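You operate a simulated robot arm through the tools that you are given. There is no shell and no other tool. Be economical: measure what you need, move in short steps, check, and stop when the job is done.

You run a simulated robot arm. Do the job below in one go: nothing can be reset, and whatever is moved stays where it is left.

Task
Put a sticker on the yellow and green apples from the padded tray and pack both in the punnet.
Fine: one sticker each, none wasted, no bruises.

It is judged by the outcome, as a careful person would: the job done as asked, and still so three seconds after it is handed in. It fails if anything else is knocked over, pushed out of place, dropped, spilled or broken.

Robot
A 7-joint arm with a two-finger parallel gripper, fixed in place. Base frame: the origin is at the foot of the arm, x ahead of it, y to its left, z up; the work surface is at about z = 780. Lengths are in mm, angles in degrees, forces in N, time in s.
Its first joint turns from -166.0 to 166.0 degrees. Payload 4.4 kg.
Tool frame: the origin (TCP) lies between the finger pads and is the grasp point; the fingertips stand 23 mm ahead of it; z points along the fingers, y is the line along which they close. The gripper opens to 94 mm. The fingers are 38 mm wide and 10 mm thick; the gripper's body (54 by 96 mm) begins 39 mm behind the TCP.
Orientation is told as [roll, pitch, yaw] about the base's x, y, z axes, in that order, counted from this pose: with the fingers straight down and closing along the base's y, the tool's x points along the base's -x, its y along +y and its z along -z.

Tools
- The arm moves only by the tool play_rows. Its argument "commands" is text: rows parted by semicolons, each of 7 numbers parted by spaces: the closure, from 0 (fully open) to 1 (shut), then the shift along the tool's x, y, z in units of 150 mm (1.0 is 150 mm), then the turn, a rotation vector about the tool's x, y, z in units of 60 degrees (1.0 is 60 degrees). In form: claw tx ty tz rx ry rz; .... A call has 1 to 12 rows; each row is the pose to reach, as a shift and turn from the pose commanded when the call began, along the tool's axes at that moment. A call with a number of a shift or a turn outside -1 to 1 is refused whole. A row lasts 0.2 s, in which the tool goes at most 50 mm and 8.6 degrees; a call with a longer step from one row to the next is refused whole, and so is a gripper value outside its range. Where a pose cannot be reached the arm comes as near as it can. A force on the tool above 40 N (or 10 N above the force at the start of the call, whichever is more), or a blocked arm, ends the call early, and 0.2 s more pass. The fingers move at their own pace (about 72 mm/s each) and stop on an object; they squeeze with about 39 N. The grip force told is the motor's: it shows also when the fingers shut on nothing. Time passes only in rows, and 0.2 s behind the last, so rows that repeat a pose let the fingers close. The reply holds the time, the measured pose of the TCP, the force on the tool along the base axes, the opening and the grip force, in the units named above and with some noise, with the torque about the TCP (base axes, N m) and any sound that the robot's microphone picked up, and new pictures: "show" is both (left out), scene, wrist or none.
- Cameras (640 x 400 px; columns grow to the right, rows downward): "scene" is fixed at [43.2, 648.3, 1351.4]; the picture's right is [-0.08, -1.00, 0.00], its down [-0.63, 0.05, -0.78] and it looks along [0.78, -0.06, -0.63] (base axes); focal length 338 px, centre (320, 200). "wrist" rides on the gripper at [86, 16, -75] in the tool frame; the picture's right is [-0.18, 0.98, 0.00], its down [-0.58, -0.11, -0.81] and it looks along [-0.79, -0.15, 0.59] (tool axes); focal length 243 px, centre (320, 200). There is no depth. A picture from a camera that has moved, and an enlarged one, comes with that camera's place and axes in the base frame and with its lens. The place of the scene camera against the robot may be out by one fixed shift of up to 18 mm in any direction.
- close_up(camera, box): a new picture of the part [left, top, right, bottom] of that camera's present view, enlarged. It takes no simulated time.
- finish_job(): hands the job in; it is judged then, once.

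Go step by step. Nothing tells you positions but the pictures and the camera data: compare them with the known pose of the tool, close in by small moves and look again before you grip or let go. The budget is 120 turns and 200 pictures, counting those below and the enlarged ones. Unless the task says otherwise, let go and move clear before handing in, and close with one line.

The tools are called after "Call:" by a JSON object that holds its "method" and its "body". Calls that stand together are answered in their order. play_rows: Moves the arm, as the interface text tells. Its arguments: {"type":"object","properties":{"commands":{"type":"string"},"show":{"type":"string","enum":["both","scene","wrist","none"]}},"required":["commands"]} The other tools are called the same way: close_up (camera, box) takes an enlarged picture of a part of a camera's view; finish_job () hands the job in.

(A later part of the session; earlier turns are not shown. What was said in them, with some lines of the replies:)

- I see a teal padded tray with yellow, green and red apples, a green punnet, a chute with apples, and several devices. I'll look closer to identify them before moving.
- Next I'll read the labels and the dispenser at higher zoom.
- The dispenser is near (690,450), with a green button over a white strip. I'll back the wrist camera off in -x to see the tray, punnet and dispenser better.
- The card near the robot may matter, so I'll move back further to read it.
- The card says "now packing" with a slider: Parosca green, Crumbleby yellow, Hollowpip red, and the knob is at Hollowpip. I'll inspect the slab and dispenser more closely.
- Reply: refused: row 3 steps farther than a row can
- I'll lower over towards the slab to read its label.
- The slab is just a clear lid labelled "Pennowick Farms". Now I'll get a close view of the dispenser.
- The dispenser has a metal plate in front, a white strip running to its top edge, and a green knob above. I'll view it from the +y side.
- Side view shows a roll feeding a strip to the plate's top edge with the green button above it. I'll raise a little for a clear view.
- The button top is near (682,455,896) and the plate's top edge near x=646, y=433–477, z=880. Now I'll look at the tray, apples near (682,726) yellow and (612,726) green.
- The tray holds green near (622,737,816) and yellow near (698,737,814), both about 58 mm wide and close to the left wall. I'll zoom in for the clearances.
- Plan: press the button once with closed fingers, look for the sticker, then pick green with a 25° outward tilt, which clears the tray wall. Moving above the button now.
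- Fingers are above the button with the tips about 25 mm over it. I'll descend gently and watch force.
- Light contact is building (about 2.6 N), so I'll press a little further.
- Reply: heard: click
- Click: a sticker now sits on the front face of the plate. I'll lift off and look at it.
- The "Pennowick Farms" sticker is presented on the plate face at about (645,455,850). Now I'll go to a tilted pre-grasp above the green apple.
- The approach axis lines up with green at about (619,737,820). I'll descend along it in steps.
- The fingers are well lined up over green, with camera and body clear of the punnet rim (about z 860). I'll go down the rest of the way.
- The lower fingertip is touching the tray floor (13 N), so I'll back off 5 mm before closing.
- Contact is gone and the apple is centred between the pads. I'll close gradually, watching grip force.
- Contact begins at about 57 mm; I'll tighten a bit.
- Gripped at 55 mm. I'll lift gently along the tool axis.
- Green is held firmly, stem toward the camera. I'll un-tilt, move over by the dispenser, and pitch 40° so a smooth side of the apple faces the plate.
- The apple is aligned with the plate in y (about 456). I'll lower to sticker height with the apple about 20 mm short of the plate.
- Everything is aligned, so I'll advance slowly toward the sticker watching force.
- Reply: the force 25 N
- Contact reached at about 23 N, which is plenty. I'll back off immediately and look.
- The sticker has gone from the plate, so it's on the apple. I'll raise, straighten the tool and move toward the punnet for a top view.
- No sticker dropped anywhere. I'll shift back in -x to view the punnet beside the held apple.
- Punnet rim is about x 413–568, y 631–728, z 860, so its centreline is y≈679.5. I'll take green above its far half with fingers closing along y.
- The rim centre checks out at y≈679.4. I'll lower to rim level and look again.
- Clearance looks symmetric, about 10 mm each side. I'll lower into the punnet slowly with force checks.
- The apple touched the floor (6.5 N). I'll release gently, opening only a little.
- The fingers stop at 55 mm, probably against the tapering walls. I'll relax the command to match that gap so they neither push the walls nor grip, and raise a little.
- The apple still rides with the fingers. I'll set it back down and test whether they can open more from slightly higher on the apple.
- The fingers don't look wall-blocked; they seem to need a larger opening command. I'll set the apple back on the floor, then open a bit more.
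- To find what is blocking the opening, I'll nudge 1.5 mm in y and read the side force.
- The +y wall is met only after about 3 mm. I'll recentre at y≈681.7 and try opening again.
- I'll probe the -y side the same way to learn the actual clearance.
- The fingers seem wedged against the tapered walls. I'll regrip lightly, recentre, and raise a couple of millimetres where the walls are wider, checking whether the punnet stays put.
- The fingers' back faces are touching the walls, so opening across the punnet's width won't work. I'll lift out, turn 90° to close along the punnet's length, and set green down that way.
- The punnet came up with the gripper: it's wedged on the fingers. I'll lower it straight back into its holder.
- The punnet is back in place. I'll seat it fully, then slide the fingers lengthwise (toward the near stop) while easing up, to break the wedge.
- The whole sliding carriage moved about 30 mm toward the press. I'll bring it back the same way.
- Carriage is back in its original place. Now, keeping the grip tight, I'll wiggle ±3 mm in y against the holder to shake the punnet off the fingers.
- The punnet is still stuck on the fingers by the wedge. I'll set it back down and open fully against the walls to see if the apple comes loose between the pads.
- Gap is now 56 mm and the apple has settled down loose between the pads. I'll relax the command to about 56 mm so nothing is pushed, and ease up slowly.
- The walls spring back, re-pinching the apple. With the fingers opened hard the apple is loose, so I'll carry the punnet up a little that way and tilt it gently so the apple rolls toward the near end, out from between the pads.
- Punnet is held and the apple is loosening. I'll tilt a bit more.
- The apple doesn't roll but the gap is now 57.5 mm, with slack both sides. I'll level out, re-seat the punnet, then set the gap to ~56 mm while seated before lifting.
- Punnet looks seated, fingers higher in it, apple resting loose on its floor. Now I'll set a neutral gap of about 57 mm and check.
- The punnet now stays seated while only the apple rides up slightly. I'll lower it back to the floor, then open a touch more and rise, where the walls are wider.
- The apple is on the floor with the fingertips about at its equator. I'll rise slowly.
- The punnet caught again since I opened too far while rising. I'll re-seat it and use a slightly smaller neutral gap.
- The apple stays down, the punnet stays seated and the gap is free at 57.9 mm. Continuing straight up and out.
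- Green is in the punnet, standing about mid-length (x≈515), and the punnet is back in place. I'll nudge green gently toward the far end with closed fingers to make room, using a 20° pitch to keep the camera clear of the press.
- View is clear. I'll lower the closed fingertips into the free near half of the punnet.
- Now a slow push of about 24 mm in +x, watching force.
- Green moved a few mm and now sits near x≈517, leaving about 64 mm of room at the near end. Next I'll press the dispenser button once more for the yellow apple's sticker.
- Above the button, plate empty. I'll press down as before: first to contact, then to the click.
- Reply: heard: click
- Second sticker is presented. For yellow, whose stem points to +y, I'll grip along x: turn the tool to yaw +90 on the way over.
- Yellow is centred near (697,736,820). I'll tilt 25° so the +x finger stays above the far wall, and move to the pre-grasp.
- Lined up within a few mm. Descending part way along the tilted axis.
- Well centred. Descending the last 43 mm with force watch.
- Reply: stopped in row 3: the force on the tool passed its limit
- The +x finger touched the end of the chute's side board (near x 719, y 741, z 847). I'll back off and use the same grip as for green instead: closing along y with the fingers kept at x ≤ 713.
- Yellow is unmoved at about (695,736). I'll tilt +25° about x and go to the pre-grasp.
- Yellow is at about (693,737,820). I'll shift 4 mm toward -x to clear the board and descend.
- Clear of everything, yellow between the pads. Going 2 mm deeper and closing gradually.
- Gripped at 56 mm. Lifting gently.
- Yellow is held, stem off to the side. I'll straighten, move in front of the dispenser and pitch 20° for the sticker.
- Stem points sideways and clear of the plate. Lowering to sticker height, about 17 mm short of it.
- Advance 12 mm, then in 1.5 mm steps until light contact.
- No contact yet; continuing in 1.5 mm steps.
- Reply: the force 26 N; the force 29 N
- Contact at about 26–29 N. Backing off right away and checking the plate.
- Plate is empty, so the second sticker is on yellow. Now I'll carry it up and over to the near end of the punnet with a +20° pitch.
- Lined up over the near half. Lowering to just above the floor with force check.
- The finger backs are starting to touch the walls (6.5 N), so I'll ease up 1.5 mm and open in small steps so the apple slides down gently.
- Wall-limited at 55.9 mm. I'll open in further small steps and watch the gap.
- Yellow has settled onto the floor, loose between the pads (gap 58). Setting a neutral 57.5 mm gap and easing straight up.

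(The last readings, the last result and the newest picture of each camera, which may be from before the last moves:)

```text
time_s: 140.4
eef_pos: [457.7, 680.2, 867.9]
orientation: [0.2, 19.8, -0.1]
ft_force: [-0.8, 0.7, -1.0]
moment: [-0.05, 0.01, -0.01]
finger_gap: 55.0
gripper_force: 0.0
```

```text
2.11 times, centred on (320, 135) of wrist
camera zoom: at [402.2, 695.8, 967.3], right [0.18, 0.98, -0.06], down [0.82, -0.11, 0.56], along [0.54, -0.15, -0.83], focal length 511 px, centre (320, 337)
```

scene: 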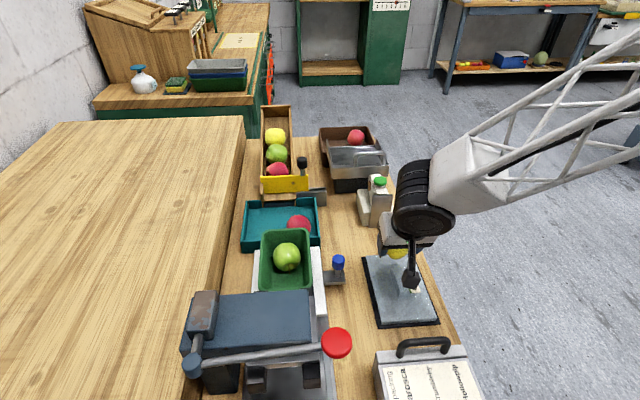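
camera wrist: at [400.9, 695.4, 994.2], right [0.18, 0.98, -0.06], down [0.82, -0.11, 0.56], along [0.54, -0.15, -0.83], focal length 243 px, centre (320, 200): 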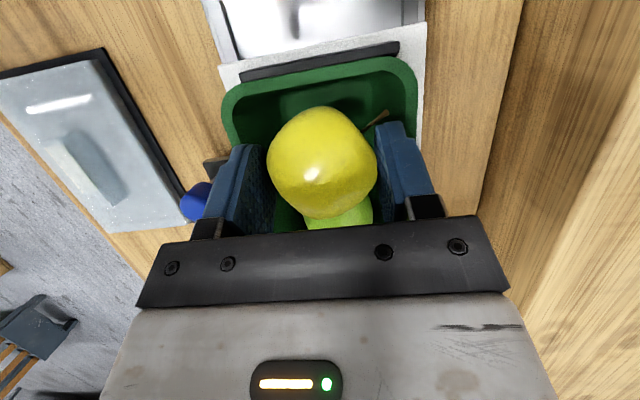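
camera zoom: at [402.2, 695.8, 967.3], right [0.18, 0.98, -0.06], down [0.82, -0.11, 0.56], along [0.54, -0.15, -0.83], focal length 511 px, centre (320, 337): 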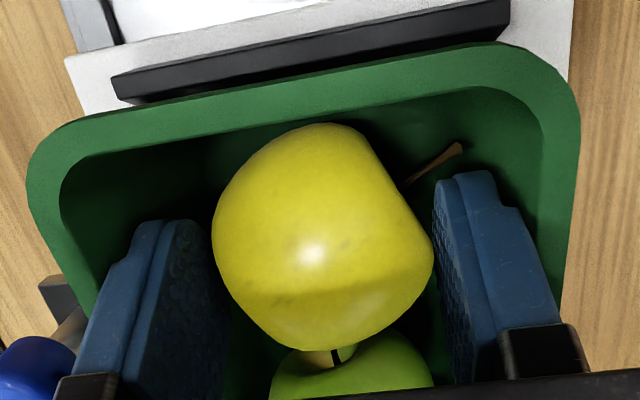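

The punnet rode up a little again. As with green, I'll open hard here so it slides back down to its seat, then relax in small steps.

Call:
{"method": "play_rows", "body": {"commands": "0.1 0 0 0 0 0 0;0 0 0 0 0 0 0;0 0 0 0 0 0 0;0 0 0 0 0 0 0;0 0 0 0 0 0 0;0 0 0 0 0 0 0", "show": "none"}}

Call:
{"method": "play_rows", "body": {"commands": "0 0 0 0 0 0 0;0 0 0 0 0 0 0;0 -0.0046 0 0.0125 0 0 0;0 -0.0046 0 0.0125 0 0 0;0 -0.0046 0 0.0125 0 0 0", "show": "none"}}

Call:
{"method": "close_up", "body": {"camera": "scene", "box": [230, 180, 350, 300]}}

```text
time_s: 141.8
eef_pos: [459.2, 679.5, 868.1]
orientation: [0.2, 19.8, 0.0]
ft_force: [-1.1, -0.5, 1.5]
moment: [-0.01, -0.12, 0.0]
finger_gap: 59.6
gripper_force: 0.1
```

```text
time_s: 143.0
eef_pos: [458.7, 680.5, 865.6]
orientation: [0.2, 19.8, -0.1]
ft_force: [-0.4, 0.2, 1.0]
moment: [-0.06, -0.1, 0.0]
finger_gap: 59.6
gripper_force: 0.1
```

```text
3.33 times, centred on (290, 240) of scene
camera zoom: at [43.2, 648.3, 1351.4], right [-0.08, -1.0, 0.0], down [-0.63, 0.05, -0.78], along [0.78, -0.06, -0.63], focal length 1128 px, centre (420, 67)
```

zoom: 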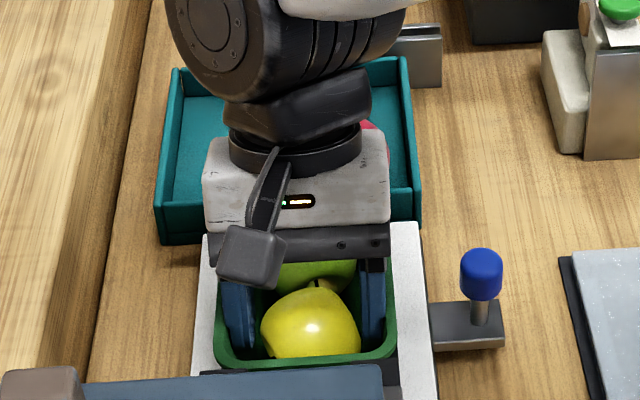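

Punnet is seated with a 59.6 mm gap. Relaxing gradually to about 58 mm.

Call:
{"method": "play_rows", "body": {"commands": "0.2 0 0 0 0 0 0;0.3 0 0 0 0 0 0;0.34 0 0 0 0 0 0;0.36 0 0 0 0 0 0;0.37 0 0 0 0 0 0;0.375 0 0 0 0 0 0;0.375 0 0 0 0 0 0", "show": "none"}}

Call:
{"method": "play_rows", "body": {"commands": "0.375 0.0046 0 -0.0125 0 0 0;0.375 0.0092 0 -0.025 0 0 0;0.375 0.0137 0 -0.0376 0 0 0;0.375 0.0137 0 -0.0376 0 0 0", "show": "none"}}

Call:
{"method": "close_up", "body": {"camera": "scene", "box": [230, 180, 350, 300]}}

```text
time_s: 144.6
eef_pos: [459.9, 679.2, 866.6]
orientation: [0.2, 19.9, -0.1]
ft_force: [-0.3, 0.1, -0.8]
moment: [0.0, 0.08, 0.02]
finger_gap: 55.9
gripper_force: 0.0
```

```text
time_s: 145.6
eef_pos: [460.4, 679.1, 871.5]
orientation: [0.2, 19.8, -0.1]
ft_force: [0.6, -0.6, -1.3]
moment: [0.0, 0.02, 0.0]
finger_gap: 55.9
gripper_force: 0.1
```

```text
3.33 times, centred on (290, 240) of scene
camera zoom: at [43.2, 648.3, 1351.4], right [-0.08, -1.0, 0.0], down [-0.63, 0.05, -0.78], along [0.78, -0.06, -0.63], focal length 1128 px, centre (420, 67)
```

zoom: 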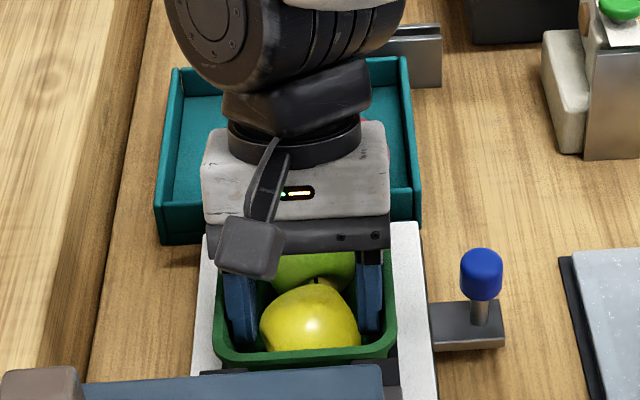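

Fingers are slightly above the apple's equator now, so a tighter gap is safe. I'll re-seat the punnet and narrow to ~55.3 mm before rising.

Call:
{"method": "play_rows", "body": {"commands": "0.375 -0.0046 0 0.0125 0 0 0;0.375 -0.0092 0 0.025 0 0 0;0.375 -0.0128 0 0.035 0 0 0;0.39 -0.0128 0 0.035 0 0 0;0.4 -0.0128 0 0.035 0 0 0;0.41 -0.0128 0 0.035 0 0 0;0.41 -0.0128 0 0.035 0 0 0", "show": "none"}}

Call:
{"method": "play_rows", "body": {"commands": "0.41 0.0046 0 -0.0125 0 0 0;0.41 0.0092 0 -0.025 0 0 0;0.41 0.0137 0 -0.0376 0 0 0;0.41 0.0137 0 -0.0376 0 0 0", "show": "none"}}

Call:
{"method": "close_up", "body": {"camera": "scene", "box": [230, 180, 350, 300]}}

```text
time_s: 147.2
eef_pos: [459.9, 679.0, 865.8]
orientation: [0.3, 19.8, -0.1]
ft_force: [0.7, 0.6, 1.1]
moment: [-0.02, 0.02, 0.05]
finger_gap: 54.9
gripper_force: 0.1
```

```text
time_s: 148.2
eef_pos: [458.7, 678.5, 870.8]
orientation: [0.2, 19.9, -0.2]
ft_force: [0.6, -0.4, 0.1]
moment: [-0.02, -0.02, -0.02]
finger_gap: 55.6
gripper_force: 0.0
```

```text
3.33 times, centred on (290, 240) of scene
camera zoom: at [43.2, 648.3, 1351.4], right [-0.08, -1.0, 0.0], down [-0.63, 0.05, -0.78], along [0.78, -0.06, -0.63], focal length 1128 px, centre (420, 67)
```

zoom: 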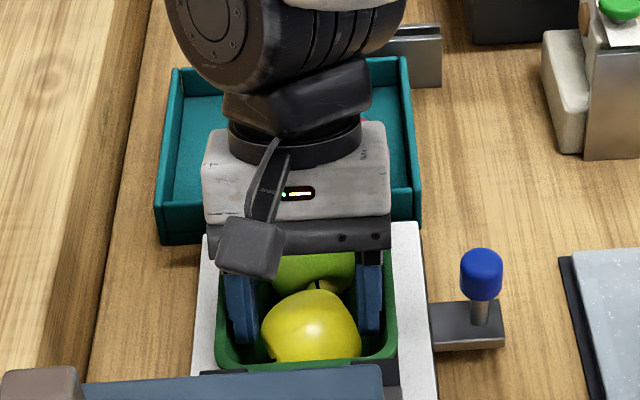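

Free: gap equals the command, punnet seated, apple stays down. Rising straight out.

Call:
{"method": "play_rows", "body": {"commands": "0.41 0.0137 0 -0.0376 0 0 0;0.41 0.034 0 -0.094 0 0 0;0.41 0.068 0 -0.188 0 0 0;0.41 0.137 0 -0.376 0 0 0;0.41 0.228 0 -0.627 0 0 0;0.41 0.3 0 -0.9 0 0 0;0.41 0.3 0 -0.9 0 0 0", "show": "scene"}}

Call:
{"method": "close_up", "body": {"camera": "scene", "box": [230, 180, 350, 300]}}

```text
time_s: 149.8
eef_pos: [462.5, 679.7, 1016.1]
orientation: [0.3, 19.8, -0.1]
ft_force: [1.1, -0.4, 0.3]
moment: [0.02, -0.04, -0.01]
finger_gap: 55.1
gripper_force: 0.0
```

scene: 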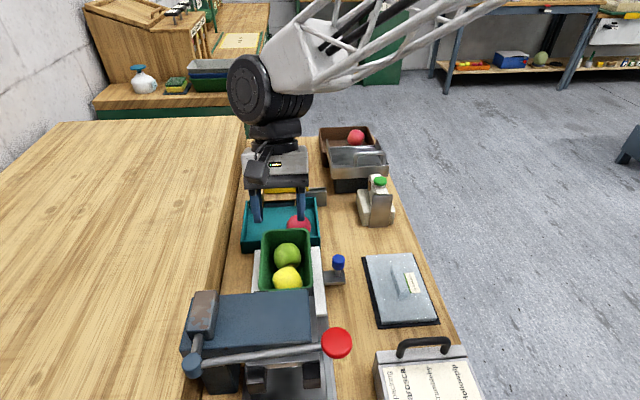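

```text
3.33 times, centred on (290, 240) of scene
camera zoom: at [43.2, 648.3, 1351.4], right [-0.08, -1.0, 0.0], down [-0.63, 0.05, -0.78], along [0.78, -0.06, -0.63], focal length 1128 px, centre (420, 67)
```

zoom: 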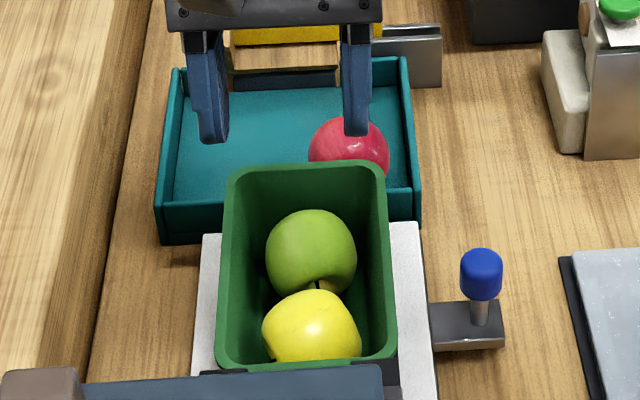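

Both apples sit in the punnet, which is back in its place. I'll move the arm clear and check the chute end once more.

Call:
{"method": "play_rows", "body": {"commands": "0.3 -0.1 -0.2 -0.1 0 -0.08 0;0.2 -0.2 -0.45 -0.2 0 -0.17 0;0.1 -0.3 -0.7 -0.3 0 -0.26 0;0 -0.4 -0.95 -0.35 0 -0.333 0;0 -0.4 -1 -0.35 0 -0.333 0;0 -0.4 -1 -0.35 0 -0.333 0", "show": "both"}}

Call:
{"method": "close_up", "body": {"camera": "scene", "box": [220, 90, 420, 215]}}

Call:
{"method": "close_up", "body": {"camera": "scene", "box": [225, 175, 345, 300]}}

```text
time_s: 151.2
eef_pos: [534.4, 529.0, 1042.4]
orientation: [0.2, -0.1, -0.1]
ft_force: [-0.1, 0.1, 0.3]
moment: [0.01, 0.02, 0.01]
finger_gap: 94.1
gripper_force: 0.0
camera wrist: at [447.9, 545.2, 1117.7], right [0.19, 0.98, 0.0], down [0.58, -0.11, 0.81], along [0.79, -0.15, -0.59], focal length 243 px, centre (320, 200)
```

scene: 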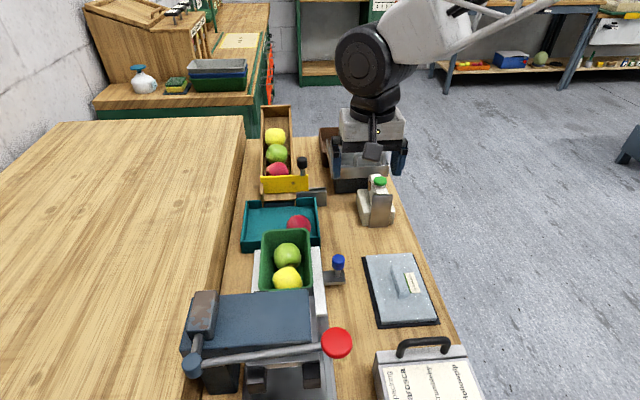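
wrist: 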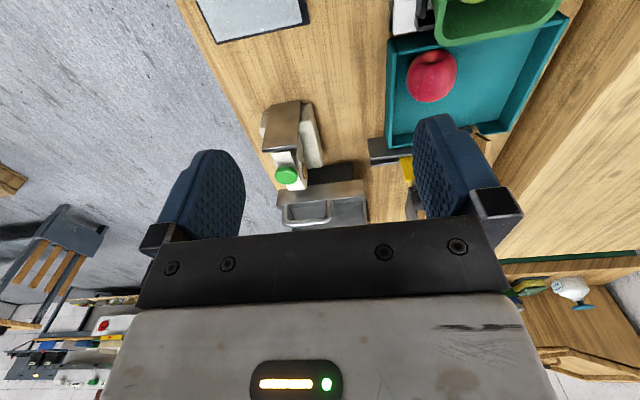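

```text
3.20 times, centred on (320, 152) of scene
camera zoom: at [43.2, 648.3, 1351.4], right [-0.08, -1.0, 0.0], down [-0.63, 0.05, -0.78], along [0.78, -0.06, -0.63], focal length 1083 px, centre (320, 352)
```

zoom: 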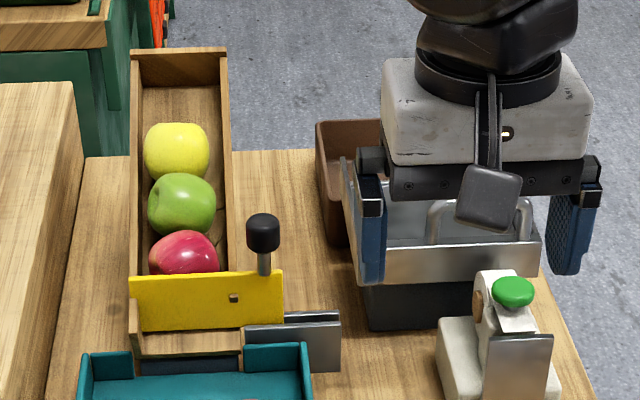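

```text
3.20 times, centred on (285, 238) of scene
camera zoom: at [43.2, 648.3, 1351.4], right [-0.08, -1.0, 0.0], down [-0.63, 0.05, -0.78], along [0.78, -0.06, -0.63], focal length 1083 px, centre (432, 80)
```

zoom: 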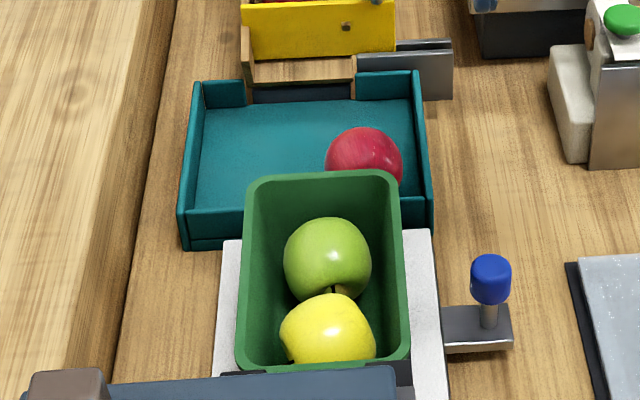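

Everything matches the starting layout: the chute, gate, tray, dispenser and carriage are where they were. Both apples rest in the seated punnet and the arm is clear, so I'm handing in.

Call:
{"method": "finish_job", "body": {}}

```text
The job is handed in.
```

The yellow and green apples are in the punnet and the job is handed in. I dispensed two stickers, and each left the plate when I pressed an apple to it. They're on sides I couldn't see, so I haven't confirmed them by eye, or that neither apple is bruised: they were pressed to the plate at about 23–29 N and settled a few millimetres onto the punnet floor. While I was letting go of the apples, the punnet wedged on the fingers and lifted, and its carriage slid about 30 mm. The gripper also bumped the end of the chute's side board. In the last pictures the punnet, carriage and chute are back where they started.
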